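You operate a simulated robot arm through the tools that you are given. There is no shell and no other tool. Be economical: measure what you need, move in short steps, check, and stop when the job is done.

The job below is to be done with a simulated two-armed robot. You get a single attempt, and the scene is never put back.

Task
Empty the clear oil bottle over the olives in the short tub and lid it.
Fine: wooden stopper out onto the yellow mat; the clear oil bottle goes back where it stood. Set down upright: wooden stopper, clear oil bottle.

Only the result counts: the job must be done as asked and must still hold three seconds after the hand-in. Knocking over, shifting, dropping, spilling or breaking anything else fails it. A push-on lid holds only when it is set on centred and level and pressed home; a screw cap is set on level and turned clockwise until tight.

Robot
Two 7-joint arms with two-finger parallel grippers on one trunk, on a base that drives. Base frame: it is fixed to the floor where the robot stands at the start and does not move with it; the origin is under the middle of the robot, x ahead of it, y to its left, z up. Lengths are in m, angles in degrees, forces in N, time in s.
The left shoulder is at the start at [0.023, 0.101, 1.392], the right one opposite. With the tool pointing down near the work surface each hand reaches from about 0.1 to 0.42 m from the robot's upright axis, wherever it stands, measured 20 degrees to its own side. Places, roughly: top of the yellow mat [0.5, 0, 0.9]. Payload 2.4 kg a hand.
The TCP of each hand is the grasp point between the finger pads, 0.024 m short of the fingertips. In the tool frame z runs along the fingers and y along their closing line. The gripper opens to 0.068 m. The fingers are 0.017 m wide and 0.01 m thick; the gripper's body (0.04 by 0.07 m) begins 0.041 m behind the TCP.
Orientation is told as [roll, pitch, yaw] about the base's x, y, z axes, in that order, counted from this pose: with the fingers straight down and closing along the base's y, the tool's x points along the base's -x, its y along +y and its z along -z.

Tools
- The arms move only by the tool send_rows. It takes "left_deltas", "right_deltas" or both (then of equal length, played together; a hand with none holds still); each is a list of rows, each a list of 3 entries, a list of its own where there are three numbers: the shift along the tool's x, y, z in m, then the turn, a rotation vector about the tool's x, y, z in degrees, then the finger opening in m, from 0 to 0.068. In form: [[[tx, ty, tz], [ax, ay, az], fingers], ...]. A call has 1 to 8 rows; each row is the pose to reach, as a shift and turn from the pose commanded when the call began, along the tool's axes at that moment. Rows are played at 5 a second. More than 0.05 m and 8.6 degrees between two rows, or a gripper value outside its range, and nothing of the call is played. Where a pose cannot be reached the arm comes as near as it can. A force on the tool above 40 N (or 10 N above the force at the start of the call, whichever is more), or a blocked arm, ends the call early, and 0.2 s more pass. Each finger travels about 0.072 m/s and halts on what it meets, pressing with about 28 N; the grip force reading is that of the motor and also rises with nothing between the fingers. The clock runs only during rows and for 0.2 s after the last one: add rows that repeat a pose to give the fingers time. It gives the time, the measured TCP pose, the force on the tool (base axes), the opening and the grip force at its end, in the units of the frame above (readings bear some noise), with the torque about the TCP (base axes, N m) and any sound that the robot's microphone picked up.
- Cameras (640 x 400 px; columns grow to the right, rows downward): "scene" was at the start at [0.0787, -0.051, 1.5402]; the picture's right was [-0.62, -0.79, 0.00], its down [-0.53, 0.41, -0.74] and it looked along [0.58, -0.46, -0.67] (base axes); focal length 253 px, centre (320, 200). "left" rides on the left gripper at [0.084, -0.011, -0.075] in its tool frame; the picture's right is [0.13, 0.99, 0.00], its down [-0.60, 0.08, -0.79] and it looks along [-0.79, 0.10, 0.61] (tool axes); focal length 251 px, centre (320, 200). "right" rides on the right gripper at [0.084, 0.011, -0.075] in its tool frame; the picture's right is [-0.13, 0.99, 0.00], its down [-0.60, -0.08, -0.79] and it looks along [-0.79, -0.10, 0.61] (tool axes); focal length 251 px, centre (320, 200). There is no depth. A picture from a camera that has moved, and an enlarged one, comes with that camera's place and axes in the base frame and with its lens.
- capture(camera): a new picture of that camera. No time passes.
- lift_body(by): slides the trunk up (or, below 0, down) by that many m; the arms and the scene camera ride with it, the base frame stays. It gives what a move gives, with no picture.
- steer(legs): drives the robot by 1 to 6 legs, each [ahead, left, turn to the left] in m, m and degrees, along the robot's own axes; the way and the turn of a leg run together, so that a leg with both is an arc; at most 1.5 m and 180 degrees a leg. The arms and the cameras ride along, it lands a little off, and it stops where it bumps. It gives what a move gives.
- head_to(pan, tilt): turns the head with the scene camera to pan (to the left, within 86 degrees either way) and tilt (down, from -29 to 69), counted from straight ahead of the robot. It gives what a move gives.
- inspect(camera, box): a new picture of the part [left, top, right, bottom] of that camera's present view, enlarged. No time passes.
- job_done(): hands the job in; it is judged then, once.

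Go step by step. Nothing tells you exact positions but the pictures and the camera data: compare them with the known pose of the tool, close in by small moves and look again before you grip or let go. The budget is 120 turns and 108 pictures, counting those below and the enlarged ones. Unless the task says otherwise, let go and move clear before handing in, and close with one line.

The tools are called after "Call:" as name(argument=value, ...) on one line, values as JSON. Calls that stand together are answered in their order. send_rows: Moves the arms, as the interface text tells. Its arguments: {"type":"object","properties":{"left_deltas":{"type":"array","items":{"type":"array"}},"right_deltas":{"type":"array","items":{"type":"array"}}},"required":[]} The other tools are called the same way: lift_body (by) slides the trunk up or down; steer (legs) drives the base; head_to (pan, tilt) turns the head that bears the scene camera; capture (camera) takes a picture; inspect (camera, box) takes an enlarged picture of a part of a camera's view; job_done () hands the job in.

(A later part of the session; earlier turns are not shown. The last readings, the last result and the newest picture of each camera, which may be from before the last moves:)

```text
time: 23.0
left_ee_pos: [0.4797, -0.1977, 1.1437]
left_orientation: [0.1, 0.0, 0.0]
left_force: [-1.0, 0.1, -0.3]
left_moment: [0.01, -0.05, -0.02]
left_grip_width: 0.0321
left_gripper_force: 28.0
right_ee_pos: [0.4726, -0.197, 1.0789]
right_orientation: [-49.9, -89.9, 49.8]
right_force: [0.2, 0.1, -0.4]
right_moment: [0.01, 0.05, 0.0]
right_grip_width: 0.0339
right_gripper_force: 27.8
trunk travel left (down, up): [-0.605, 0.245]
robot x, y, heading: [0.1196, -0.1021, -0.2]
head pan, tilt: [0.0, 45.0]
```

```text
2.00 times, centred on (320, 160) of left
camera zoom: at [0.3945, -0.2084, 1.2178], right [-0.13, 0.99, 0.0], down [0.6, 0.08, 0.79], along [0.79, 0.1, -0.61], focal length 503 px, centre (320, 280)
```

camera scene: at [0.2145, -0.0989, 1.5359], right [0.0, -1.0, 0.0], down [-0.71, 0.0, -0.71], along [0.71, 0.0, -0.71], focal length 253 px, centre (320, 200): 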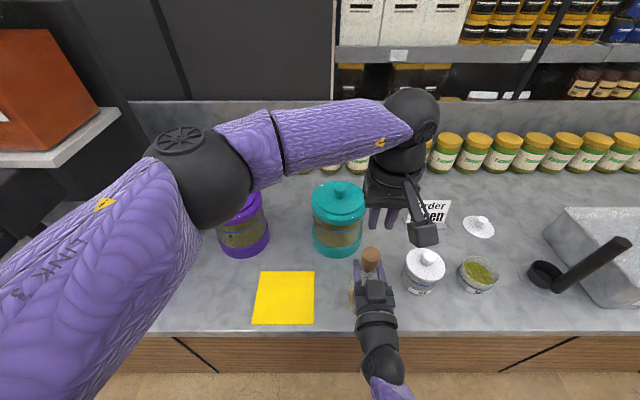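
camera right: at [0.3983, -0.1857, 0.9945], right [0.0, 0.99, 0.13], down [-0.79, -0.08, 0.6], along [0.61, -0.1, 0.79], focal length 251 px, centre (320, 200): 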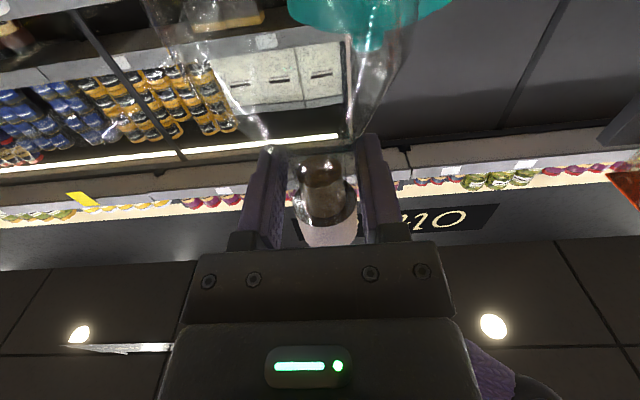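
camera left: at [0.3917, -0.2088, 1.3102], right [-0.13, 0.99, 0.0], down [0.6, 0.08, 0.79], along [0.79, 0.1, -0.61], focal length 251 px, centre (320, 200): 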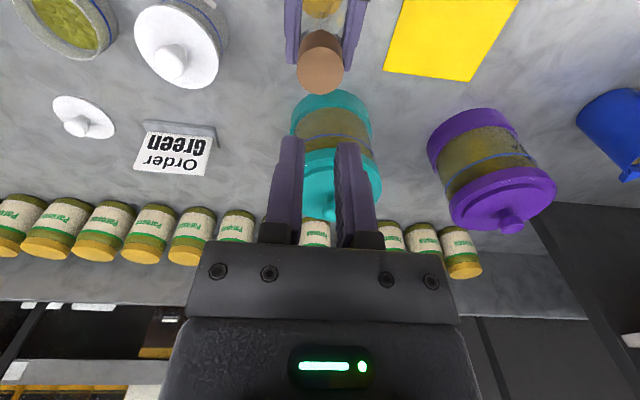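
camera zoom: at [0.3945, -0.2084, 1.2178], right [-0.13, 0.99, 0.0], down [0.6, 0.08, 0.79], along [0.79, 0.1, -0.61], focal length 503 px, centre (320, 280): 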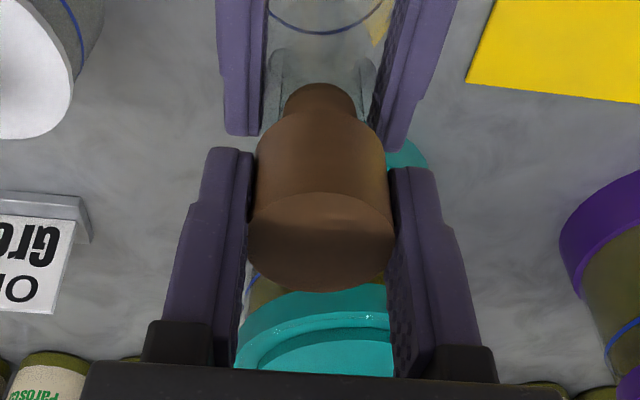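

The stopper is rising with the hand this time. I'll continue up in steady steps.

Call:
send_rows(left_deltas=[[[0, 0, -0.006], [0, 0, 0], 0], [[0, 0, -0.012], [0, 0, 0], 0], [[0, 0, -0.018], [0, 0, 0], 0], [[0, 0, -0.026], [0, 0, 0], 0], [[0, 0, -0.036], [0, 0, 0], 0], [[0, 0, -0.05], [0, 0, 0], 0], [[0, 0, -0.07], [0, 0, 0], 0]])

Call:
inspect(camera="left", box=[220, 60, 420, 260])

Call:
capture(camera="scene")

```text
time: 24.6
left_ee_pos: [0.4784, -0.1967, 1.2114]
left_orientation: [0.0, 0.0, 0.0]
left_force: [-0.4, 0.0, -1.1]
left_moment: [-0.03, 0.02, -0.02]
left_grip_width: 0.0318
left_gripper_force: 28.5
right_ee_pos: [0.4734, -0.1958, 1.0792]
right_orientation: [-49.1, -90.0, 49.0]
right_force: [-0.7, -0.1, 0.3]
right_moment: [0.0, 0.05, 0.02]
right_grip_width: 0.0339
right_gripper_force: 28.8
trunk travel left (down, up): [-0.605, 0.245]
robot x, y, heading: [0.1188, -0.1015, -0.1]
head pan, tilt: [0.0, 45.0]
```

```text
2.00 times, centred on (320, 160) of left
camera zoom: at [0.3944, -0.2083, 1.2874], right [-0.13, 0.99, 0.0], down [0.6, 0.08, 0.79], along [0.79, 0.1, -0.61], focal length 503 px, centre (320, 280)
```

zoom: 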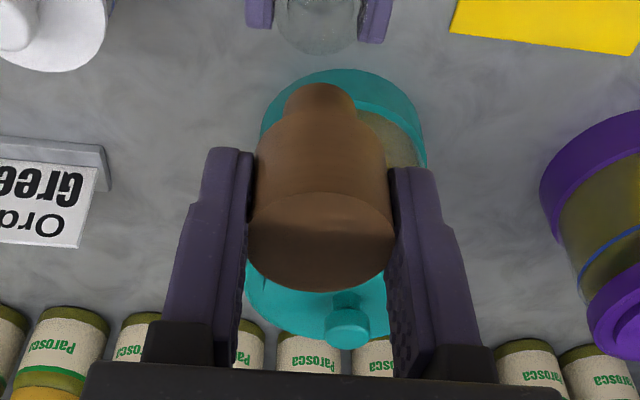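

```text
67 pictures are left
camera scene: at [0.2147, -0.0988, 1.5359], right [0.0, -1.0, 0.0], down [-0.71, 0.0, -0.71], along [0.71, 0.0, -0.71], focal length 253 px, centre (320, 200)
```

scene: 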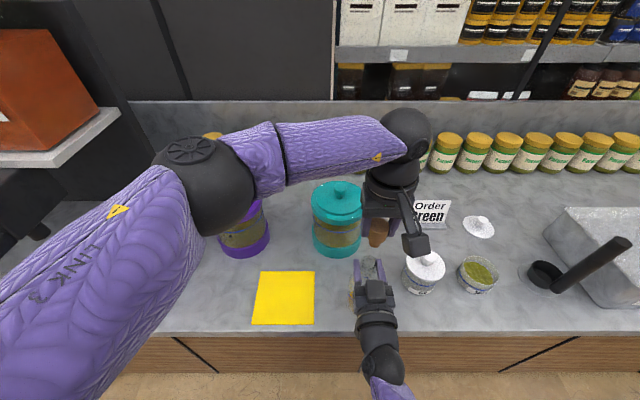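

The stopper is out. I'll carry it over the mat and lower it until the plug bottom is near the mat (TCP z≈0.953 expected at contact).

Call:
send_rows(left_deltas=[[[0, 0.04, 0], [0, 0, 0], 0], [[0, 0.08, 0], [0, 0, 0], 0], [[-0.005, 0.12, 0], [0, 0, 0], 0], [[-0.008, 0.16, 0], [0, 0, 0], 0], [[-0.01, 0.187, 0.02], [0, 0, 0], 0], [[-0.01, 0.187, 0.06], [0, 0, 0], 0], [[-0.01, 0.187, 0.1], [0, 0, 0], 0], [[-0.01, 0.187, 0.14], [0, 0, 0], 0]])

Call:
send_rows(left_deltas=[[[0, 0, 0.035], [0, 0, 0], 0], [[0, 0, 0.07], [0, 0, 0], 0], [[0, 0, 0.09], [0, 0, 0], 0], [[0, 0, 0.1], [0, 0, 0], 0], [[0, 0, 0.1], [0, 0, 0], 0]])

Call:
capture(camera="left")

Call:
capture(camera="scene")

```text
time: 26.4
left_ee_pos: [0.4892, -0.0103, 1.0724]
left_orientation: [0.0, 0.1, 0.0]
left_force: [0.6, -0.3, -0.8]
left_moment: [-0.02, -0.02, -0.02]
left_grip_width: 0.0314
left_gripper_force: 27.9
right_ee_pos: [0.4732, -0.1972, 1.0792]
right_orientation: [-50.5, -89.9, 50.4]
right_force: [0.5, -0.1, 0.7]
right_moment: [0.01, 0.02, -0.02]
right_grip_width: 0.0337
right_gripper_force: 28.0
trunk travel left (down, up): [-0.605, 0.245]
robot x, y, heading: [0.1164, -0.1012, -0.1]
head pan, tilt: [0.0, 45.0]
```

```text
time: 27.6
left_ee_pos: [0.4892, -0.0107, 0.9723]
left_orientation: [0.0, 0.0, 0.0]
left_force: [-0.1, -0.2, -1.1]
left_moment: [-0.01, 0.01, -0.02]
left_grip_width: 0.0321
left_gripper_force: 27.8
right_ee_pos: [0.4737, -0.1973, 1.0796]
right_orientation: [-54.1, -90.0, 53.9]
right_force: [1.0, 0.4, -0.6]
right_moment: [0.01, 0.01, -0.04]
right_grip_width: 0.0338
right_gripper_force: 28.5
trunk travel left (down, up): [-0.605, 0.245]
robot x, y, heading: [0.1208, -0.0953, 0.1]
head pan, tilt: [0.0, 45.0]
```

```text
66 pictures are left
camera left: at [0.404, -0.0211, 1.0475], right [-0.13, 0.99, 0.0], down [0.6, 0.08, 0.79], along [0.79, 0.1, -0.61], focal length 251 px, centre (320, 200)
```

left: 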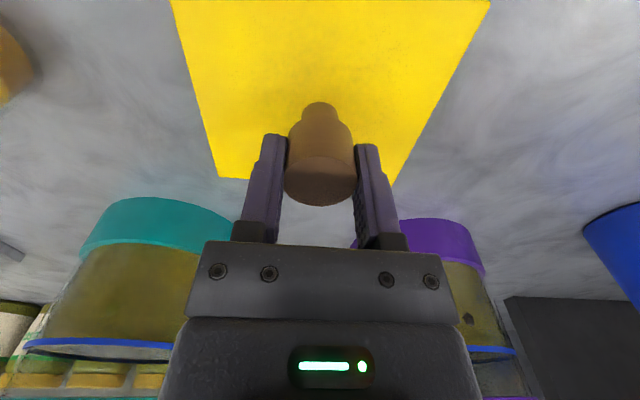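

```text
65 pictures are left
camera scene: at [0.2148, -0.0987, 1.5359], right [0.0, -1.0, 0.0], down [-0.71, 0.0, -0.71], along [0.71, 0.0, -0.71], focal length 253 px, centre (320, 200)
```

scene: 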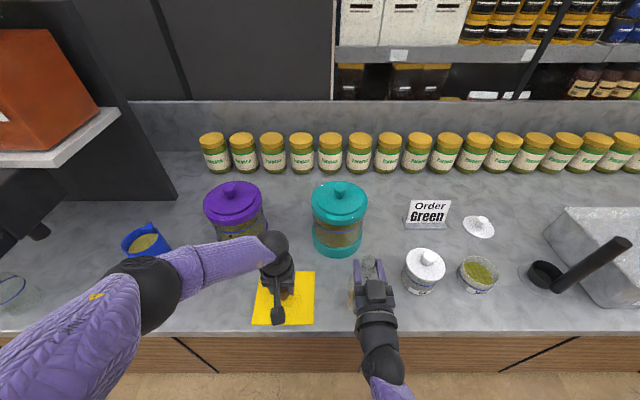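

The stopper hangs over the mat. I'll creep down until contact.

Call:
send_rows(left_deltas=[[[0, 0, 0.006], [0, 0, 0], 0], [[0, 0, 0.011], [0, 0, 0], 0], [[0, 0, 0.015], [0, 0, 0], 0], [[0, 0, 0.018], [0, 0, 0], 0], [[0, 0, 0.018], [0, 0, 0], 0]])

Call:
inspect(camera="left", box=[220, 40, 420, 240])

```text
time: 28.8
left_ee_pos: [0.489, -0.0094, 0.9547]
left_orientation: [-0.1, -0.1, 0.0]
left_force: [-0.4, 0.6, 0.3]
left_moment: [-0.03, 0.02, -0.05]
left_grip_width: 0.0321
left_gripper_force: 28.2
right_ee_pos: [0.473, -0.1966, 1.0802]
right_orientation: [-51.8, -89.9, 51.7]
right_force: [0.1, 0.3, -0.4]
right_moment: [0.01, 0.03, 0.0]
right_grip_width: 0.034
right_gripper_force: 27.5
trunk travel left (down, up): [-0.605, 0.245]
robot x, y, heading: [0.1218, -0.0998, 0.1]
head pan, tilt: [0.0, 45.0]
```

```text
2.00 times, centred on (320, 140) of left
camera zoom: at [0.404, -0.0213, 1.0297], right [-0.13, 0.99, 0.0], down [0.6, 0.08, 0.79], along [0.79, 0.1, -0.61], focal length 503 px, centre (320, 320)
```

zoom: 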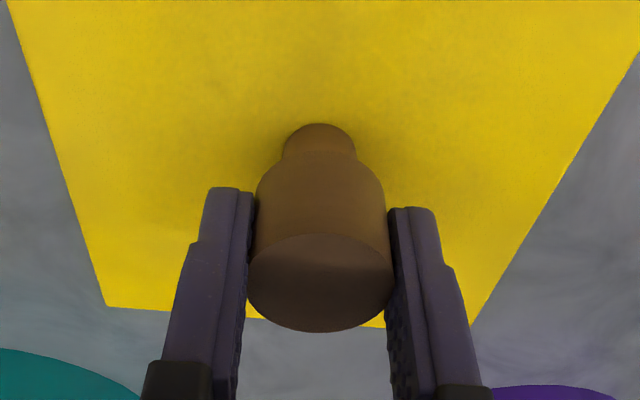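

Nearly touching. I'll go down in 1.5 mm steps and watch the vertical force.

Call:
send_rows(left_deltas=[[[0, 0, 0.0015], [0, 0, 0], 0], [[0, 0, 0.003], [0, 0, 0], 0], [[0, 0, 0.003], [0, 0, 0], 0]])

```text
time: 29.6
left_ee_pos: [0.4888, -0.0105, 0.953]
left_orientation: [-0.1, -0.1, 0.1]
left_force: [0.6, 0.8, 19.7]
left_moment: [0.05, -0.1, -0.05]
left_grip_width: 0.0322
left_gripper_force: 28.1
right_ee_pos: [0.4717, -0.196, 1.0799]
right_orientation: [-131.9, -90.0, 131.8]
right_force: [-0.1, -0.1, -0.9]
right_moment: [0.0, 0.03, -0.01]
right_grip_width: 0.0338
right_gripper_force: 28.1
trunk travel left (down, up): [-0.605, 0.245]
robot x, y, heading: [0.1211, -0.0979, -0.1]
head pan, tilt: [0.0, 45.0]
```

Contact is made with 20 N on the mat. I'll relax 1 mm, open slowly and lift straight up.

Call:
send_rows(left_deltas=[[[0, 0, -0.0012], [0, 0, 0], 0], [[0, 0, -0.0012], [0, 0, 0], 0.034], [[0, 0, -0.0012], [0, 0, 0], 0.04], [[0, 0, -0.0012], [0, 0, 0], 0.055], [[0, 0, -0.0012], [0, 0, 0], 0.06], [[0, 0, -0.03], [0, 0, 0], 0.06], [[0, 0, -0.07], [0, 0, 0], 0.06], [[0, 0, -0.11], [0, 0, 0], 0.06]])

Call:
inspect(camera="left", box=[200, 0, 440, 200])

```text
time: 31.4
left_ee_pos: [0.4891, -0.0108, 1.0625]
left_orientation: [0.0, 0.0, -0.1]
left_force: [0.5, 0.3, 0.2]
left_moment: [-0.01, 0.01, -0.01]
left_grip_width: 0.0597
left_gripper_force: 0.1
right_ee_pos: [0.4729, -0.1967, 1.0793]
right_orientation: [-58.2, -90.1, 58.1]
right_force: [-0.6, 0.6, 0.4]
right_moment: [0.01, 0.0, 0.01]
right_grip_width: 0.0336
right_gripper_force: 28.5
trunk travel left (down, up): [-0.605, 0.245]
robot x, y, heading: [0.1232, -0.0936, -0.0]
head pan, tilt: [0.0, 45.0]
```

```text
2.00 times, centred on (320, 100) of left
camera zoom: at [0.4044, -0.0215, 1.1371], right [-0.13, 0.99, 0.0], down [0.6, 0.08, 0.79], along [0.79, 0.1, -0.61], focal length 503 px, centre (320, 400)
```

zoom: 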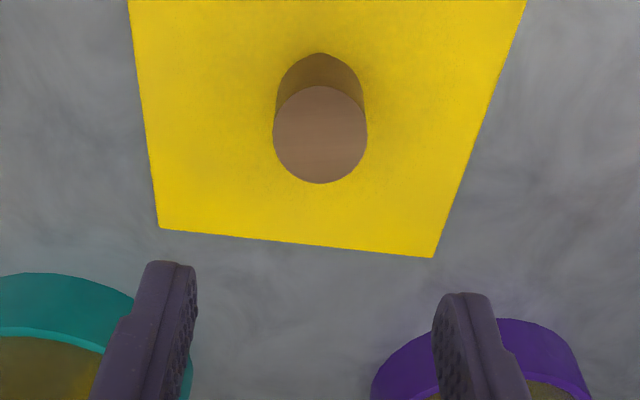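

The stopper stands upright on the mat. I'll lift the left hand well clear, raise the bottle off the counter with the right, then raise the trunk.

Call:
send_rows(left_deltas=[[[0, 0, -0.04], [0, 0, 0], 0.06], [[0, 0, -0.08], [0, 0, 0], 0.06], [[0.02, 0.02, -0.12], [0, 0, 0], 0.06], [[0.04, 0.04, -0.15], [0, 0, 0], 0.06], [[0.06, 0.07, -0.18], [0, 0, 0], 0.06], [[0.08, 0.1, -0.2], [0, 0, 0], 0.06]], right_deltas=[[[-0.01, 0, 0], [0, 0, 0], 0.015], [[-0.02, 0, 0], [0, 0, 0], 0.015], [[-0.03, 0, 0], [0, 0, 0], 0.015], [[-0.05, 0, 0], [0, 0, 0], 0.015], [[-0.07, 0, 0], [0, 0, 0], 0.015], [[-0.09, 0, 0], [0, 0, 0], 0.015]])

Call:
capture(camera="scene")

```text
time: 32.9
left_ee_pos: [0.4088, 0.0891, 1.2628]
left_orientation: [0.1, 0.2, 0.2]
left_force: [0.3, -0.7, 0.0]
left_moment: [0.02, 0.02, -0.01]
left_grip_width: 0.0601
left_gripper_force: 0.1
right_ee_pos: [0.4728, -0.215, 1.1609]
right_orientation: [-88.7, -81.9, 91.1]
right_force: [-0.6, -0.7, -3.2]
right_moment: [0.04, 0.03, 0.04]
right_grip_width: 0.0338
right_gripper_force: 27.9
trunk travel left (down, up): [-0.605, 0.245]
robot x, y, heading: [0.1244, -0.0977, -0.2]
head pan, tilt: [0.0, 45.0]
stopped in row 6 (right hand): the arm was blocked; the commanded pose is now the measured one
```

```text
62 pictures are left
camera scene: at [0.2153, -0.0991, 1.5358], right [0.0, -1.0, 0.0], down [-0.71, 0.0, -0.71], along [0.71, 0.0, -0.71], focal length 253 px, centre (320, 200)
```

scene: 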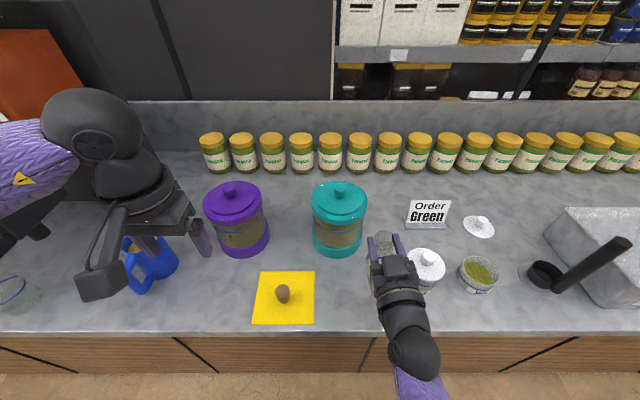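

The bottle is lifted but the arm hit a limit and leans about 8°, which is harmless. I'll raise it further with the trunk.

Call:
lift_body(by=0.12)

Call:
steer(legs=[[0.0, -0.34, 0]])

Call:
capture(camera="scene")

```text
time: 34.4
left_ee_pos: [0.4098, 0.0888, 1.3817]
left_orientation: [0.1, 0.1, 0.1]
left_force: [0.4, -0.6, -0.2]
left_moment: [0.0, 0.04, 0.03]
left_grip_width: 0.0599
left_gripper_force: 0.0
right_ee_pos: [0.4728, -0.2128, 1.2814]
right_orientation: [-89.6, -81.9, 92.0]
right_force: [-0.8, -1.2, -3.1]
right_moment: [0.06, -0.01, -0.02]
right_grip_width: 0.0342
right_gripper_force: 28.5
trunk travel left (down, up): [-0.725, 0.125]
robot x, y, heading: [0.1204, -0.0984, -0.0]
head pan, tilt: [0.0, 45.0]
```

```text
time: 36.6
left_ee_pos: [0.4091, -0.2521, 1.3812]
left_orientation: [0.1, 0.0, 0.1]
left_force: [-0.3, -0.3, 1.1]
left_moment: [0.01, 0.03, 0.03]
left_grip_width: 0.0603
left_gripper_force: 0.1
right_ee_pos: [0.4722, -0.5552, 1.2811]
right_orientation: [-89.6, -81.9, 92.1]
right_force: [0.1, -0.5, -3.9]
right_moment: [0.05, 0.03, -0.03]
right_grip_width: 0.034
right_gripper_force: 27.7
trunk travel left (down, up): [-0.725, 0.125]
robot x, y, heading: [0.1192, -0.4385, 0.1]
head pan, tilt: [0.0, 45.0]
```

```text
61 pictures are left
camera scene: at [0.2115, -0.4399, 1.6559], right [0.0, -1.0, 0.0], down [-0.71, 0.0, -0.71], along [0.71, 0.0, -0.71], focal length 253 px, centre (320, 200)
```

scene: 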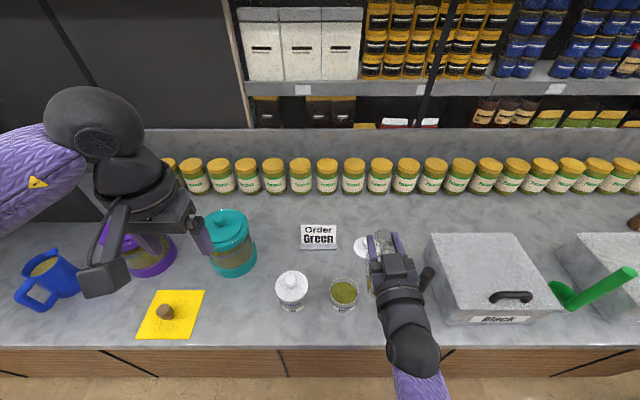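

Now the short tub is in clear view. I'll enlarge it to localise it, and the lid.

Call:
inspect(camera="scene", box=[260, 210, 400, 330])

```text
3.33 times, centred on (330, 270) of scene
camera zoom: at [0.2115, -0.4399, 1.6559], right [0.0, -1.0, 0.0], down [-0.71, 0.0, -0.71], along [0.71, 0.0, -0.71], focal length 844 px, centre (287, -33)
```

zoom: 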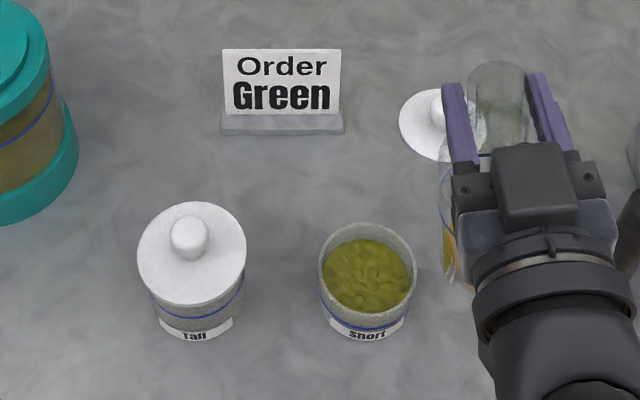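

The short tub centre is (0.547, -0.510), rim z≈0.953, radius ≈0.041; the tall tub's knob tops at ≈1.025. I'll now tip the bottle partway towards -y, to about 58°, while it's high and not yet pouring.

Call:
send_rows(right_deltas=[[[0, 0, 0], [0, 0, 8.2], 0.0], [[0, 0, 0], [0, 0, 16.4], 0.0], [[0, 0, 0], [0, 0, 24.6], 0.0], [[0, 0, 0], [0, 0, 32.8], 0.0], [[0, 0, 0], [0, 0, 41], 0.0], [[0, 0, 0], [0, 0, 49.2], 0.0], [[0, 0, 0], [0, 0, 57.4], 0.0], [[0, 0, 0], [0, 0, 65], 0.0]])

Call:
capture(camera="scene")

```text
time: 38.4
left_ee_pos: [0.4082, -0.251, 1.3813]
left_orientation: [0.0, -0.1, 0.1]
left_force: [0.5, 0.9, -1.0]
left_moment: [0.03, 0.01, -0.03]
left_grip_width: 0.0603
left_gripper_force: 0.0
right_ee_pos: [0.4716, -0.5573, 1.2795]
right_orientation: [89.9, -34.5, -86.8]
right_force: [-0.5, 0.0, -3.1]
right_moment: [-0.28, -0.04, 0.04]
right_grip_width: 0.034
right_gripper_force: 27.6
trunk travel left (down, up): [-0.725, 0.125]
robot x, y, heading: [0.1186, -0.442, -0.2]
head pan, tilt: [0.0, 45.0]
```

```text
59 pictures are left
camera scene: at [0.2115, -0.4391, 1.6559], right [0.0, -1.0, 0.0], down [-0.71, 0.0, -0.71], along [0.71, 0.0, -0.71], focal length 253 px, centre (320, 200)
```

scene: 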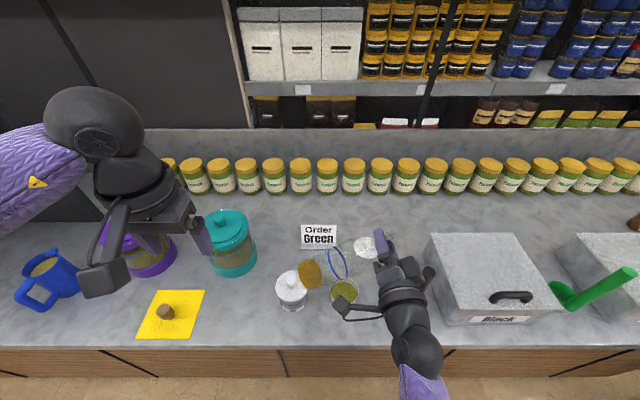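

The tilt is about 56° with the oil still inside. I'll move over the tub and tip to about 77° (still not pouring), staying high.

Call:
send_rows(right_deltas=[[[0.015, 0.01, 0.02], [0, 0, 5], 0.0], [[0.03, 0.02, 0.04], [0, 0, 11], 0.0], [[0.044, 0.03, 0.06], [0, 0, 16], 0.0], [[0.0534, 0.0367, 0.0741], [0, 0, 21], 0.0], [[0.0534, 0.0367, 0.0741], [0, 0, 21], 0.0]])

Call:
inspect(camera="scene", box=[240, 200, 440, 350])

```text
time: 39.1
left_ee_pos: [0.4091, -0.2515, 1.3816]
left_orientation: [0.1, 0.1, 0.1]
left_force: [-0.2, 0.4, 0.7]
left_moment: [0.0, 0.0, 0.0]
left_grip_width: 0.0602
left_gripper_force: 0.1
right_ee_pos: [0.5012, -0.5483, 1.2635]
right_orientation: [88.1, -32.7, -84.7]
right_force: [-0.7, 0.2, -2.7]
right_moment: [-0.26, 0.01, 0.0]
right_grip_width: 0.0339
right_gripper_force: 28.2
trunk travel left (down, up): [-0.725, 0.125]
robot x, y, heading: [0.1168, -0.4405, -0.1]
head pan, tilt: [0.0, 45.0]
stopped in row 3 (right hand): the arm was blocked; the commanded pose is now the measured one
```

```text
2.67 times, centred on (340, 275) of scene
camera zoom: at [0.2116, -0.439, 1.6559], right [0.0, -1.0, 0.0], down [-0.71, 0.0, -0.71], along [0.71, 0.0, -0.71], focal length 675 px, centre (267, 0)
```

zoom: 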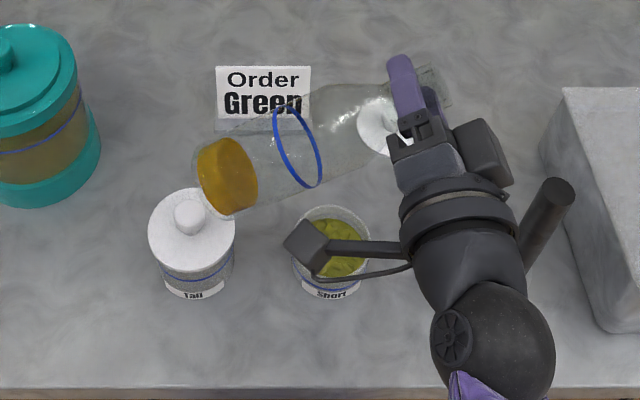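

The arm was blocked partway. I'll test whether the roll alone or the translation is what's limited.

Call:
send_rows(right_deltas=[[[0, 0, 0.015], [0, 0, 0], 0.0], [[0, 0, 0.03], [0, 0, 0], 0.0]])

Call:
send_rows(right_deltas=[[[0, 0, 0], [0, 0, 5], 0.0], [[0, 0, 0], [0, 0, 10], 0.0]])

```text
time: 39.7
left_ee_pos: [0.4088, -0.2511, 1.3814]
left_orientation: [0.1, 0.0, 0.1]
left_force: [-0.3, -0.4, -0.3]
left_moment: [0.0, 0.01, 0.02]
left_grip_width: 0.0602
left_gripper_force: 0.1
right_ee_pos: [0.5316, -0.5472, 1.2628]
right_orientation: [87.9, -32.9, -84.7]
right_force: [1.3, 2.3, -2.6]
right_moment: [-0.26, -0.01, -0.1]
right_grip_width: 0.0339
right_gripper_force: 28.4
trunk travel left (down, up): [-0.725, 0.125]
robot x, y, heading: [0.1227, -0.4413, -0.1]
head pan, tilt: [0.0, 45.0]
```

```text
time: 40.3
left_ee_pos: [0.4088, -0.2518, 1.3819]
left_orientation: [0.1, 0.0, 0.1]
left_force: [-0.1, -0.1, -0.9]
left_moment: [-0.01, 0.0, 0.03]
left_grip_width: 0.0599
left_gripper_force: 0.1
right_ee_pos: [0.5315, -0.5499, 1.262]
right_orientation: [88.2, -23.5, -85.0]
right_force: [0.1, 0.6, -3.0]
right_moment: [-0.31, -0.02, 0.03]
right_grip_width: 0.0338
right_gripper_force: 27.7
trunk travel left (down, up): [-0.725, 0.125]
robot x, y, heading: [0.1197, -0.4398, -0.1]
head pan, tilt: [0.0, 45.0]
```

Both work separately. I'll continue the roll to about 77°, then shift left with the base.

Call:
send_rows(right_deltas=[[[0, 0, 0.005], [0, 0, 5], 0.0], [[0, 0, 0.011], [0, 0, 10.5], 0.0]])

Call:
steer(legs=[[0.0, 0.062, 0]])

Call:
lift_body(by=-0.09)

Call:
inspect(camera="scene", box=[240, 200, 440, 350])

Call:
capture(camera="right")

```text
time: 40.9
left_ee_pos: [0.4102, -0.2519, 1.3822]
left_orientation: [0.1, -0.1, 0.0]
left_force: [-0.1, 0.3, 0.7]
left_moment: [0.04, -0.03, 0.03]
left_grip_width: 0.0601
left_gripper_force: 0.1
right_ee_pos: [0.5404, -0.5512, 1.2567]
right_orientation: [87.6, -13.7, -84.9]
right_force: [0.9, -0.4, -3.1]
right_moment: [-0.31, 0.0, 0.01]
right_grip_width: 0.034
right_gripper_force: 27.9
trunk travel left (down, up): [-0.725, 0.125]
robot x, y, heading: [0.1201, -0.44, 0.0]
head pan, tilt: [0.0, 45.0]
```

```text
time: 41.8
left_ee_pos: [0.4089, -0.1887, 1.3814]
left_orientation: [0.0, 0.0, 0.1]
left_force: [0.8, 0.0, -0.4]
left_moment: [0.02, 0.01, 0.04]
left_grip_width: 0.0599
left_gripper_force: 0.0
right_ee_pos: [0.5406, -0.4895, 1.2591]
right_orientation: [87.8, -13.8, -85.2]
right_force: [0.0, -0.1, -2.5]
right_moment: [-0.32, 0.01, -0.01]
right_grip_width: 0.0342
right_gripper_force: 28.2
trunk travel left (down, up): [-0.725, 0.125]
robot x, y, heading: [0.1221, -0.3814, -0.0]
head pan, tilt: [0.0, 45.0]
```

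```text
time: 43.1
left_ee_pos: [0.4083, -0.1892, 1.2913]
left_orientation: [0.2, -0.1, 0.0]
left_force: [-0.5, -0.8, 1.1]
left_moment: [0.01, 0.01, -0.02]
left_grip_width: 0.0599
left_gripper_force: 0.1
right_ee_pos: [0.5411, -0.4897, 1.1686]
right_orientation: [87.9, -13.8, -85.3]
right_force: [-0.9, 0.2, -1.7]
right_moment: [-0.33, -0.06, -0.01]
right_grip_width: 0.034
right_gripper_force: 28.5
trunk travel left (down, up): [-0.635, 0.215]
robot x, y, heading: [0.1231, -0.3787, 0.1]
head pan, tilt: [0.0, 45.0]
```

```text
2.67 times, centred on (340, 275) of scene
camera zoom: at [0.2133, -0.377, 1.566], right [0.0, -1.0, 0.0], down [-0.71, 0.0, -0.71], along [0.71, 0.0, -0.71], focal length 675 px, centre (267, 0)
```

zoom: 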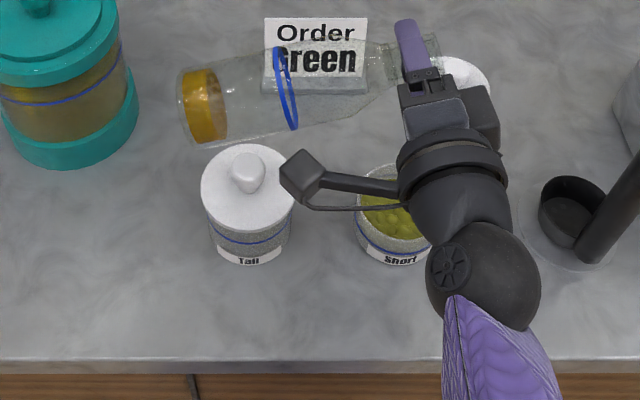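

```text
56 pictures are left
camera right: at [0.46, -0.4117, 1.1613], right [0.03, 0.11, 0.99], down [-0.74, -0.66, 0.1], along [0.67, -0.74, 0.07], focal length 251 px, centre (320, 200)
```

right: 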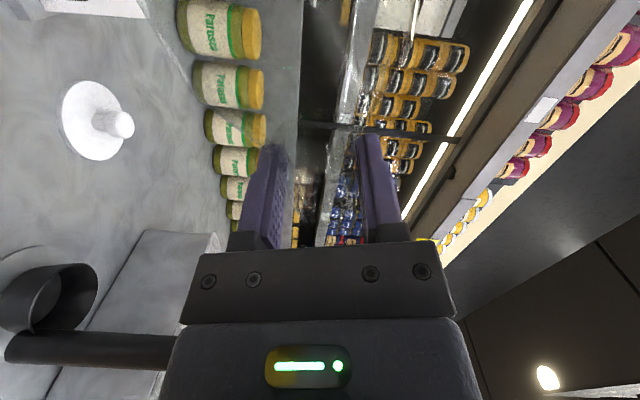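

The bottle clears the tall tub's lid. I'll lower 4 cm more, then begin pouring slowly.

Call:
lift_body(by=-0.04)

Call:
send_rows(right_deltas=[[[0, 0, 0], [0, 0, 2], 0.0], [[0, 0, 0], [0, 0, 4], 0.0], [[0, 0, 0], [0, 0, 6], 0.0], [[0, 0, 0], [0, 0, 8], 0.0]])

Call:
inspect(camera="scene", box=[240, 200, 440, 350])

```text
time: 43.9
left_ee_pos: [0.4086, -0.1889, 1.2515]
left_orientation: [0.1, 0.0, 0.1]
left_force: [0.7, -1.3, 0.1]
left_moment: [-0.01, -0.03, 0.05]
left_grip_width: 0.06
left_gripper_force: 0.0
right_ee_pos: [0.5406, -0.4898, 1.1291]
right_orientation: [87.8, -13.7, -85.2]
right_force: [-0.1, 0.4, -2.8]
right_moment: [-0.35, 0.0, 0.0]
right_grip_width: 0.0338
right_gripper_force: 28.3
trunk travel left (down, up): [-0.595, 0.255]
robot x, y, heading: [0.1209, -0.3767, -0.0]
head pan, tilt: [0.0, 45.0]
```

```text
time: 44.9
left_ee_pos: [0.4094, -0.1886, 1.2509]
left_orientation: [0.2, 0.0, 0.0]
left_force: [0.3, 0.6, 0.1]
left_moment: [-0.01, -0.01, -0.03]
left_grip_width: 0.0599
left_gripper_force: 0.1
right_ee_pos: [0.5402, -0.4931, 1.1271]
right_orientation: [87.7, -6.4, -85.5]
right_force: [0.0, 0.4, -3.9]
right_moment: [-0.32, 0.0, -0.03]
right_grip_width: 0.0337
right_gripper_force: 27.6
trunk travel left (down, up): [-0.595, 0.255]
robot x, y, heading: [0.1208, -0.3763, 0.1]
head pan, tilt: [0.0, 45.0]
```

```text
2.67 times, centred on (340, 275) of scene
camera zoom: at [0.2149, -0.377, 1.5259], right [0.0, -1.0, 0.0], down [-0.71, 0.0, -0.71], along [0.71, 0.0, -0.71], focal length 675 px, centre (267, 0)
```

zoom: 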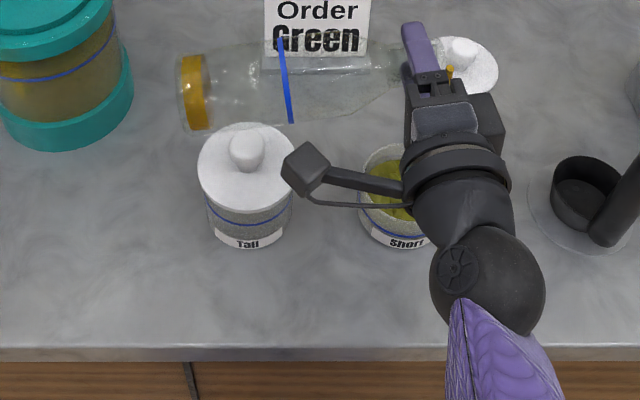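

Oil has just begun leaving the lip at about (0.552, -0.52), over the tub. I'll keep tipping slowly while lowering a little and shifting slightly to +y.

Call:
send_rows(right_deltas=[[[0.003, -0.006, 0], [0, 0, 3], 0.0], [[0.006, -0.012, 0], [0, 0, 6], 0.0], [[0.006, -0.02, 0], [0, 0, 9], 0.0], [[0.006, -0.028, 0], [0, 0, 12], 0.0], [[0.006, -0.035, 0], [0, 0, 14], 0.0]])

Call:
inspect(camera="scene", box=[240, 200, 440, 350])

```text
time: 46.1
left_ee_pos: [0.4088, -0.1906, 1.2517]
left_orientation: [0.1, 0.0, 0.1]
left_force: [-0.1, -0.6, -0.1]
left_moment: [0.0, 0.0, 0.01]
left_grip_width: 0.0598
left_gripper_force: 0.1
right_ee_pos: [0.5421, -0.4884, 1.0929]
right_orientation: [87.9, 8.3, -86.1]
right_force: [0.2, 1.2, -2.9]
right_moment: [-0.34, -0.05, 0.0]
right_grip_width: 0.0337
right_gripper_force: 28.6
trunk travel left (down, up): [-0.595, 0.255]
robot x, y, heading: [0.1172, -0.377, 0.2]
head pan, tilt: [0.0, 45.0]
```

```text
2.67 times, centred on (340, 275) of scene
camera zoom: at [0.215, -0.3771, 1.5259], right [0.0, -1.0, 0.0], down [-0.71, 0.0, -0.71], along [0.71, 0.0, -0.71], focal length 675 px, centre (267, 0)
```

zoom: 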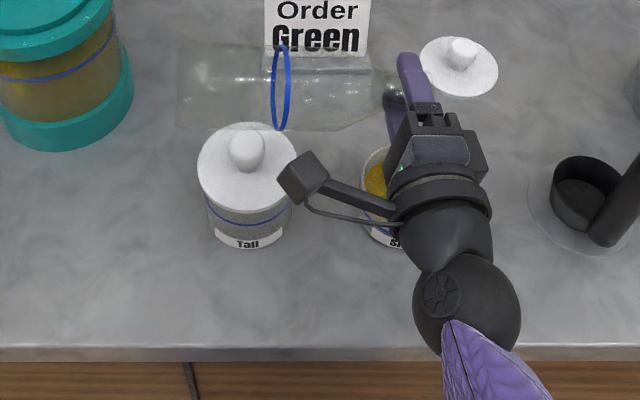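

The bottle already looks empty and the tub shows oil. I'll tip a bit further for the last drops and hold.

Call:
send_rows(right_deltas=[[[0, 0, 0], [0, 0, 6], 0.0], [[0, 0, 0], [0, 0, 12], 0.0], [[0, 0, 0], [0, 0, 18], 0.0], [[0, 0, 0], [0, 0, 24], 0.0], [[0, 0, 0], [0, 0, 30], 0.0], [[0, 0, 0], [0, 0, 30], 0.0], [[0, 0, 0], [0, 0, 30], 0.0], [[0, 0, 0], [0, 0, 30], 0.0]])

Call:
inspect(camera="scene", box=[240, 200, 440, 350])

```text
time: 47.9
left_ee_pos: [0.4093, -0.1905, 1.2525]
left_orientation: [0.1, -0.1, 0.1]
left_force: [-0.3, -0.4, 0.3]
left_moment: [0.0, 0.0, 0.01]
left_grip_width: 0.06
left_gripper_force: 0.0
right_ee_pos: [0.5386, -0.4877, 1.0942]
right_orientation: [87.3, 38.2, -87.4]
right_force: [-0.6, -0.6, -2.9]
right_moment: [-0.25, -0.02, 0.01]
right_grip_width: 0.0337
right_gripper_force: 27.7
trunk travel left (down, up): [-0.595, 0.255]
robot x, y, heading: [0.1167, -0.3785, -0.1]
head pan, tilt: [0.0, 45.0]
```

```text
2.67 times, centred on (340, 275) of scene
camera zoom: at [0.2149, -0.377, 1.5259], right [0.0, -1.0, 0.0], down [-0.71, 0.0, -0.71], along [0.71, 0.0, -0.71], focal length 675 px, centre (267, 0)
```

zoom: 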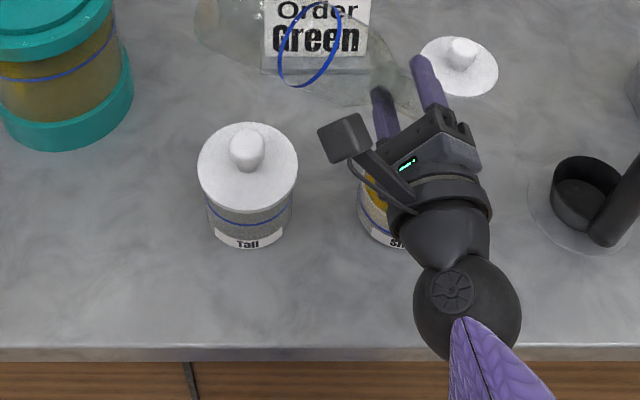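

The bottle is empty. I'll raise the trunk and roll the bottle back upright.

Call:
lift_body(by=0.19)

Call:
send_rows(right_deltas=[[[0, 0, 0], [0, 0, -8], 0.0], [[0, 0, 0], [0, 0, -16], 0.0], [[0, 0, 0], [0, 0, -24], 0.0], [[0, 0, 0], [0, 0, -32], 0.0], [[0, 0, 0], [0, 0, -40], 0.0], [[0, 0, 0], [0, 0, -48], 0.0], [[0, 0, 0], [0, 0, -56], 0.0], [[0, 0, 0], [0, 0, -64], 0.0]])

Call:
inspect(camera="scene", box=[220, 190, 460, 370])

```text
time: 50.0
left_ee_pos: [0.4102, -0.1896, 1.441]
left_orientation: [0.1, 0.0, 0.0]
left_force: [0.0, 0.8, -0.9]
left_moment: [0.0, 0.01, 0.02]
left_grip_width: 0.0598
left_gripper_force: 0.1
right_ee_pos: [0.5403, -0.4882, 1.2833]
right_orientation: [87.3, 38.1, -87.5]
right_force: [-0.2, 0.2, -2.8]
right_moment: [-0.23, -0.01, -0.02]
right_grip_width: 0.0336
right_gripper_force: 27.8
trunk travel left (down, up): [-0.785, 0.065]
robot x, y, heading: [0.118, -0.3753, -0.3]
head pan, tilt: [0.0, 45.0]
```

```text
time: 51.8
left_ee_pos: [0.4099, -0.1889, 1.4408]
left_orientation: [0.1, 0.0, 0.1]
left_force: [0.2, -0.2, 0.4]
left_moment: [0.01, 0.0, -0.04]
left_grip_width: 0.0596
left_gripper_force: 0.1
right_ee_pos: [0.5397, -0.4874, 1.2835]
right_orientation: [87.6, -26.0, -84.6]
right_force: [-0.2, 0.2, -2.7]
right_moment: [-0.3, 0.02, -0.01]
right_grip_width: 0.034
right_gripper_force: 28.3
trunk travel left (down, up): [-0.785, 0.065]
robot x, y, heading: [0.1228, -0.3793, -0.2]
head pan, tilt: [0.0, 45.0]
```

```text
2.22 times, centred on (340, 280) of scene
camera zoom: at [0.2112, -0.377, 1.7159], right [0.0, -1.0, 0.0], down [-0.71, 0.0, -0.71], along [0.71, 0.0, -0.71], focal length 562 px, centre (276, 22)
```

zoom: 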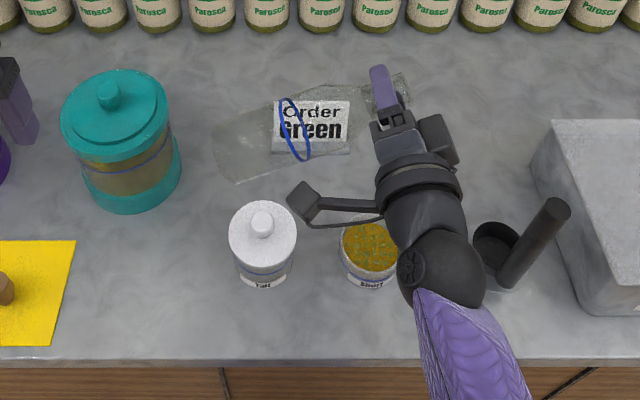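

Oil now covers the olives and the counter is clean. I'll finish bringing the bottle upright while retracting a little.

Call:
send_rows(right_deltas=[[[0, 0, -0.008], [0, 0, -8], 0.0], [[0, 0, -0.016], [0, 0, -16], 0.0], [[0, 0, -0.024], [0, 0, -24], 0.0], [[0, 0, -0.032], [0, 0, -32], 0.0], [[0, 0, -0.04], [0, 0, -40], 0.0], [[0, 0, -0.048], [0, 0, -48], 0.0], [[0, 0, -0.056], [0, 0, -56], 0.0], [[0, 0, -0.06], [0, 0, -64], 0.0]])

```text
time: 53.6
left_ee_pos: [0.4085, -0.1884, 1.44]
left_orientation: [0.0, 0.0, 0.1]
left_force: [1.0, -0.6, 0.2]
left_moment: [-0.03, 0.02, -0.02]
left_grip_width: 0.0602
left_gripper_force: 0.0
right_ee_pos: [0.4783, -0.4919, 1.2854]
right_orientation: [3.0, -87.9, 1.3]
right_force: [0.4, -0.1, -2.8]
right_moment: [-0.05, -0.03, 0.05]
right_grip_width: 0.034
right_gripper_force: 28.0
trunk travel left (down, up): [-0.785, 0.065]
robot x, y, heading: [0.1218, -0.3764, -0.1]
head pan, tilt: [0.0, 45.0]
```

The bottle is upright within 2° at (0.478, -0.492). I'll drive left back to the bottle's spot.

Call:
steer(legs=[[0.0, 0.295, 0]])

Call:
send_rows(right_deltas=[[[0, 0, 0], [0, -2.1, 0], 0.0], [[0, 0, 0], [0, -2.1, 0], 0.0]])

Call:
capture(camera="scene")

```text
time: 55.6
left_ee_pos: [0.4087, 0.1075, 1.4404]
left_orientation: [0.0, 0.0, 0.0]
left_force: [0.9, 0.0, -0.3]
left_moment: [-0.03, 0.0, 0.01]
left_grip_width: 0.0601
left_gripper_force: 0.1
right_ee_pos: [0.4804, -0.1968, 1.2849]
right_orientation: [5.6, -87.8, -1.3]
right_force: [-1.4, -0.1, -3.6]
right_moment: [0.0, 0.01, -0.02]
right_grip_width: 0.0337
right_gripper_force: 28.1
trunk travel left (down, up): [-0.785, 0.065]
robot x, y, heading: [0.1252, -0.0839, -0.3]
head pan, tilt: [0.0, 45.0]
```

```text
time: 56.2
left_ee_pos: [0.4093, 0.1053, 1.4414]
left_orientation: [0.1, 0.0, 0.1]
left_force: [0.4, -1.1, -0.7]
left_moment: [0.0, -0.03, -0.01]
left_grip_width: 0.06
left_gripper_force: 0.0
right_ee_pos: [0.4791, -0.1954, 1.2853]
right_orientation: [82.6, -89.8, -78.4]
right_force: [-0.5, -0.6, -2.3]
right_moment: [0.0, 0.0, 0.03]
right_grip_width: 0.034
right_gripper_force: 28.2
trunk travel left (down, up): [-0.785, 0.065]
robot x, y, heading: [0.1241, -0.0804, -0.1]
head pan, tilt: [0.0, 45.0]
```

```text
51 pictures are left
camera scene: at [0.2112, -0.0815, 1.7159], right [0.0, -1.0, 0.0], down [-0.71, 0.0, -0.71], along [0.71, 0.0, -0.71], focal length 253 px, centre (320, 200)
```

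scene: 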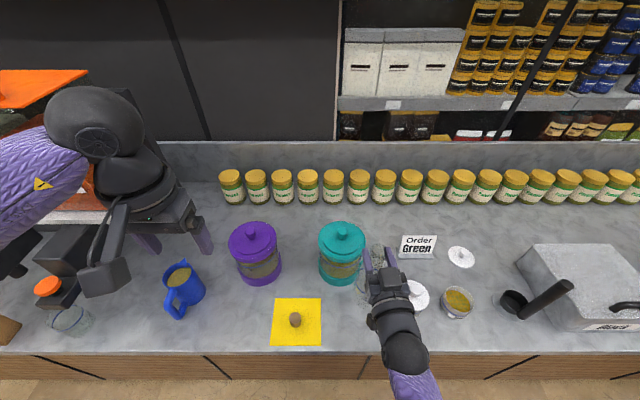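

It's upright above its spot. I'll retract 6 mm, lower the trunk 0.18, then lower the last part with the arm.

Call:
send_rows(right_deltas=[[[0, 0, -0.006], [0, 0, 0], 0.0], [[0, 0, -0.006], [0, 0, 0], 0.0]])

Call:
lift_body(by=-0.18)

Call:
inspect(camera="scene", box=[300, 210, 440, 350])

```text
time: 56.8
left_ee_pos: [0.4091, 0.1054, 1.441]
left_orientation: [0.1, -0.1, 0.1]
left_force: [-0.2, 0.6, 0.2]
left_moment: [0.0, 0.0, -0.01]
left_grip_width: 0.0597
left_gripper_force: 0.0
right_ee_pos: [0.4738, -0.1977, 1.2853]
right_orientation: [80.3, -89.8, -76.1]
right_force: [-0.7, 1.3, -3.0]
right_moment: [0.04, 0.0, 0.0]
right_grip_width: 0.0337
right_gripper_force: 28.5
trunk travel left (down, up): [-0.785, 0.065]
robot x, y, heading: [0.1188, -0.0851, 0.1]
head pan, tilt: [0.0, 45.0]
```

```text
time: 58.8
left_ee_pos: [0.4087, 0.1055, 1.2612]
left_orientation: [0.2, 0.0, 0.1]
left_force: [-0.1, -0.2, -0.4]
left_moment: [0.03, 0.03, -0.02]
left_grip_width: 0.0599
left_gripper_force: 0.1
right_ee_pos: [0.4749, -0.1969, 1.105]
right_orientation: [86.3, -89.8, -82.0]
right_force: [-0.3, -0.3, -3.0]
right_moment: [0.01, 0.02, 0.0]
right_grip_width: 0.0341
right_gripper_force: 28.3
trunk travel left (down, up): [-0.605, 0.245]
robot x, y, heading: [0.1229, -0.08, -0.2]
head pan, tilt: [0.0, 45.0]
```

```text
2.86 times, centred on (370, 280) of scene
camera zoom: at [0.2144, -0.0818, 1.536], right [0.0, -1.0, 0.0], down [-0.71, 0.0, -0.71], along [0.71, 0.0, -0.71], focal length 723 px, centre (177, -29)
```

zoom: 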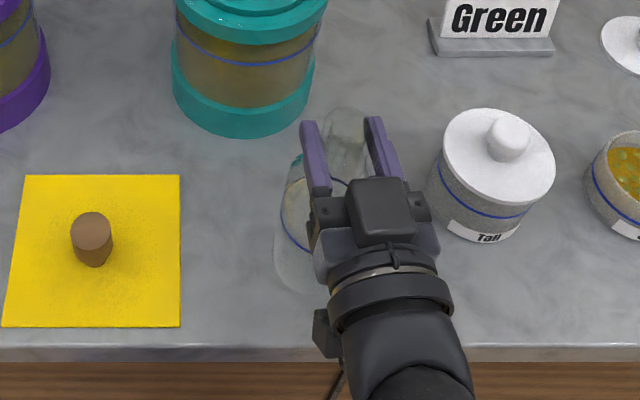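

The bottle is over its original spot. I'll lower it to the counter gently.

Call:
send_rows(right_deltas=[[[0.008, 0, -0.001], [0, 0, 0], 0.0], [[0.016, 0, -0.001], [0, 0, 0], 0.0], [[0.02, 0, -0.001], [0, 0, 0], 0.0], [[0.0225, 0, -0.001], [0, 0, 0], 0.0], [[0.0225, 0, -0.001], [0, 0, 0], 0.0]])

```text
time: 60.0
left_ee_pos: [0.4084, 0.1057, 1.2618]
left_orientation: [0.1, -0.1, 0.1]
left_force: [0.5, 0.0, -0.1]
left_moment: [-0.02, 0.0, 0.01]
left_grip_width: 0.0599
left_gripper_force: 0.1
right_ee_pos: [0.4734, -0.1966, 1.083]
right_orientation: [81.9, -89.7, -77.7]
right_force: [-0.6, 0.9, -3.2]
right_moment: [-0.02, 0.0, 0.02]
right_grip_width: 0.0338
right_gripper_force: 28.5
trunk travel left (down, up): [-0.605, 0.245]
robot x, y, heading: [0.1209, -0.0835, 0.3]
head pan, tilt: [0.0, 45.0]
```

Call:
send_rows(right_deltas=[[[0.001, 0, 0], [0, 0, 0], 0.0], [[0.002, 0, 0], [0, 0, 0], 0.0], [[0.003, 0, 0], [0, 0, 0], 0.0]])

Call:
inspect(camera="scene", box=[320, 240, 420, 340])

```text
time: 60.8
left_ee_pos: [0.4089, 0.1067, 1.2621]
left_orientation: [0.1, 0.0, 0.1]
left_force: [-1.5, 0.4, 0.1]
left_moment: [-0.03, 0.01, 0.0]
left_grip_width: 0.0596
left_gripper_force: 0.1
right_ee_pos: [0.4727, -0.197, 1.0809]
right_orientation: [117.5, -89.8, -113.2]
right_force: [-1.0, 0.5, 2.3]
right_moment: [-0.1, -0.04, -0.02]
right_grip_width: 0.0342
right_gripper_force: 28.0
trunk travel left (down, up): [-0.605, 0.245]
robot x, y, heading: [0.1186, -0.0802, 0.1]
head pan, tilt: [0.0, 45.0]
```

```text
4.00 times, centred on (370, 290) of scene
camera zoom: at [0.2141, -0.0816, 1.536], right [0.0, -1.0, 0.0], down [-0.71, 0.0, -0.71], along [0.71, 0.0, -0.71], focal length 1012 px, centre (120, -160)
```

zoom: 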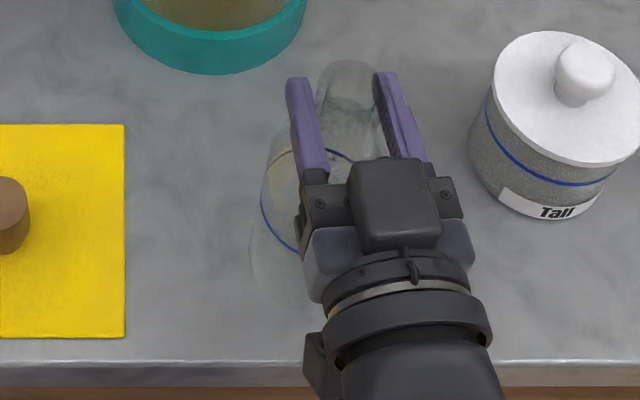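

The bottle is in contact with the counter, with about 5 N support. I'll open and back straight out.

Call:
send_rows(right_deltas=[[[0, 0, 0], [0, 0, 0], 0.034], [[0, 0, 0], [0, 0, 0], 0.038], [[0, 0, 0], [0, 0, 0], 0.048], [[0, 0, 0], [0, 0, 0], 0.06], [[0, 0, 0], [0, 0, 0], 0.068], [[0, 0, -0.03], [0, 0, 0], 0.068], [[0, 0, -0.065], [0, 0, 0], 0.068], [[0, 0, -0.085], [0, 0, 0], 0.068]])

Call:
inspect(camera="scene", box=[240, 200, 480, 350])

```text
time: 62.6
left_ee_pos: [0.4085, 0.1056, 1.2608]
left_orientation: [0.2, 0.0, 0.1]
left_force: [-0.8, 0.2, -0.3]
left_moment: [-0.01, 0.0, 0.03]
left_grip_width: 0.0599
left_gripper_force: 0.0
right_ee_pos: [0.3881, -0.2021, 1.0798]
right_orientation: [89.8, -89.8, -85.7]
right_force: [0.9, 0.1, -0.1]
right_moment: [0.06, -0.01, -0.02]
right_grip_width: 0.068
right_gripper_force: 0.0
trunk travel left (down, up): [-0.605, 0.245]
robot x, y, heading: [0.1218, -0.0824, -0.0]
head pan, tilt: [0.0, 45.0]
```

```text
2.67 times, centred on (360, 275) of scene
camera zoom: at [0.214, -0.0817, 1.5359], right [0.0, -1.0, 0.0], down [-0.71, 0.0, -0.71], along [0.71, 0.0, -0.71], focal length 675 px, centre (213, 0)
```

zoom: 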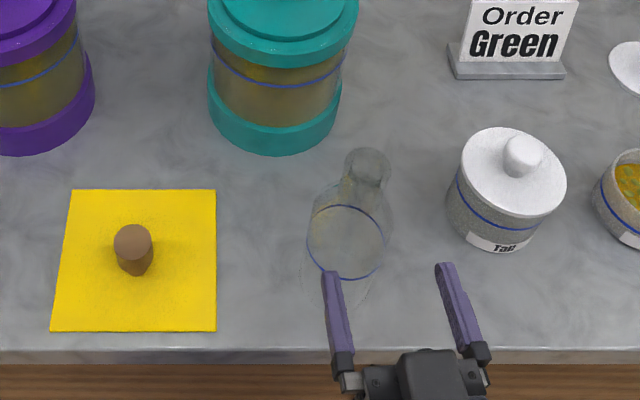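

The bottle is standing upright back at about (0.475, -0.196). Next is the lid: I'll raise the trunk, tuck the left hand back, and pitch the right hand to 45° down.

Call:
lift_body(by=0.12)

Call:
send_rows(left_deltas=[[[0.015, 0.01, -0.01], [0, 0, 0], 0.06], [[0.03, 0.02, -0.02], [0, 0, 0], 0.06], [[0.045, 0.03, -0.03], [0, 0, 0], 0.06], [[0.06, 0.04, -0.04], [0, 0, 0], 0.06], [[0.075, 0.05, -0.05], [0, 0, 0], 0.06], [[0.09, 0.06, -0.06], [0, 0, 0], 0.06]], right_deltas=[[[0, 0, 0], [0, 7.5, 0], 0.068], [[0, 0, 0], [0, 15, 0], 0.068], [[0, 0, 0], [0, 22.5, 0], 0.068], [[0, 0, 0], [0, 30, 0], 0.068], [[0, 0, 0], [0, 37.5, 0], 0.068], [[0, 0, 0], [0, 45, 0], 0.068]])

Call:
steer(legs=[[0.0, -0.38, 0]])

Call:
steer(legs=[[0.06, 0, 0]])

Call:
capture(camera="scene")

```text
time: 64.1
left_ee_pos: [0.4094, 0.1059, 1.3811]
left_orientation: [0.1, 0.0, 0.2]
left_force: [-0.3, 1.1, 0.6]
left_moment: [0.01, -0.02, 0.06]
left_grip_width: 0.0597
left_gripper_force: 0.1
right_ee_pos: [0.388, -0.2037, 1.2002]
right_orientation: [83.9, -89.7, -79.6]
right_force: [0.2, 0.3, 0.7]
right_moment: [0.01, -0.02, 0.02]
right_grip_width: 0.0679
right_gripper_force: 0.0
trunk travel left (down, up): [-0.725, 0.125]
robot x, y, heading: [0.1239, -0.0814, -0.2]
head pan, tilt: [0.0, 45.0]
```

```text
time: 65.5
left_ee_pos: [0.3179, 0.1658, 1.4415]
left_orientation: [0.1, 0.0, 0.1]
left_force: [-0.3, -0.2, 0.1]
left_moment: [-0.02, -0.03, 0.0]
left_grip_width: 0.06
left_gripper_force: 0.1
right_ee_pos: [0.3878, -0.2023, 1.2011]
right_orientation: [0.4, -45.0, 4.1]
right_force: [1.5, 0.7, -0.3]
right_moment: [-0.01, -0.01, 0.0]
right_grip_width: 0.0677
right_gripper_force: 0.0
trunk travel left (down, up): [-0.725, 0.125]
robot x, y, heading: [0.1203, -0.0841, 0.2]
head pan, tilt: [0.0, 45.0]
```

```text
time: 68.0
left_ee_pos: [0.318, -0.2186, 1.4413]
left_orientation: [0.1, 0.0, 0.1]
left_force: [-0.2, 0.6, 0.2]
left_moment: [0.05, -0.02, -0.01]
left_grip_width: 0.0597
left_gripper_force: 0.1
right_ee_pos: [0.387, -0.5872, 1.1997]
right_orientation: [0.4, -45.0, 3.9]
right_force: [-0.6, 0.6, 0.3]
right_moment: [0.03, 0.02, 0.01]
right_grip_width: 0.068
right_gripper_force: 0.1
trunk travel left (down, up): [-0.725, 0.125]
robot x, y, heading: [0.1213, -0.4632, -0.5]
head pan, tilt: [0.0, 45.0]
```

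```text
time: 68.9
left_ee_pos: [0.3807, -0.2182, 1.4421]
left_orientation: [0.1, 0.2, 0.0]
left_force: [1.2, -0.7, 0.0]
left_moment: [-0.04, 0.02, -0.01]
left_grip_width: 0.0602
left_gripper_force: 0.0
right_ee_pos: [0.4497, -0.5863, 1.2001]
right_orientation: [0.2, -44.9, 3.9]
right_force: [-0.4, -0.2, -0.5]
right_moment: [-0.02, 0.01, 0.03]
right_grip_width: 0.068
right_gripper_force: 0.0
trunk travel left (down, up): [-0.725, 0.125]
robot x, y, heading: [0.181, -0.4672, -0.1]
head pan, tilt: [0.0, 45.0]
```

```text
47 pictures are left
camera scene: at [0.273, -0.465, 1.6558], right [0.0, -1.0, 0.0], down [-0.71, 0.0, -0.71], along [0.71, 0.0, -0.71], focal length 253 px, centre (320, 200)
```

scene: 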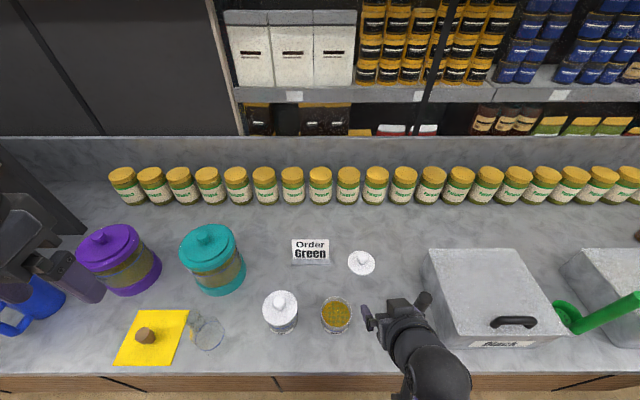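

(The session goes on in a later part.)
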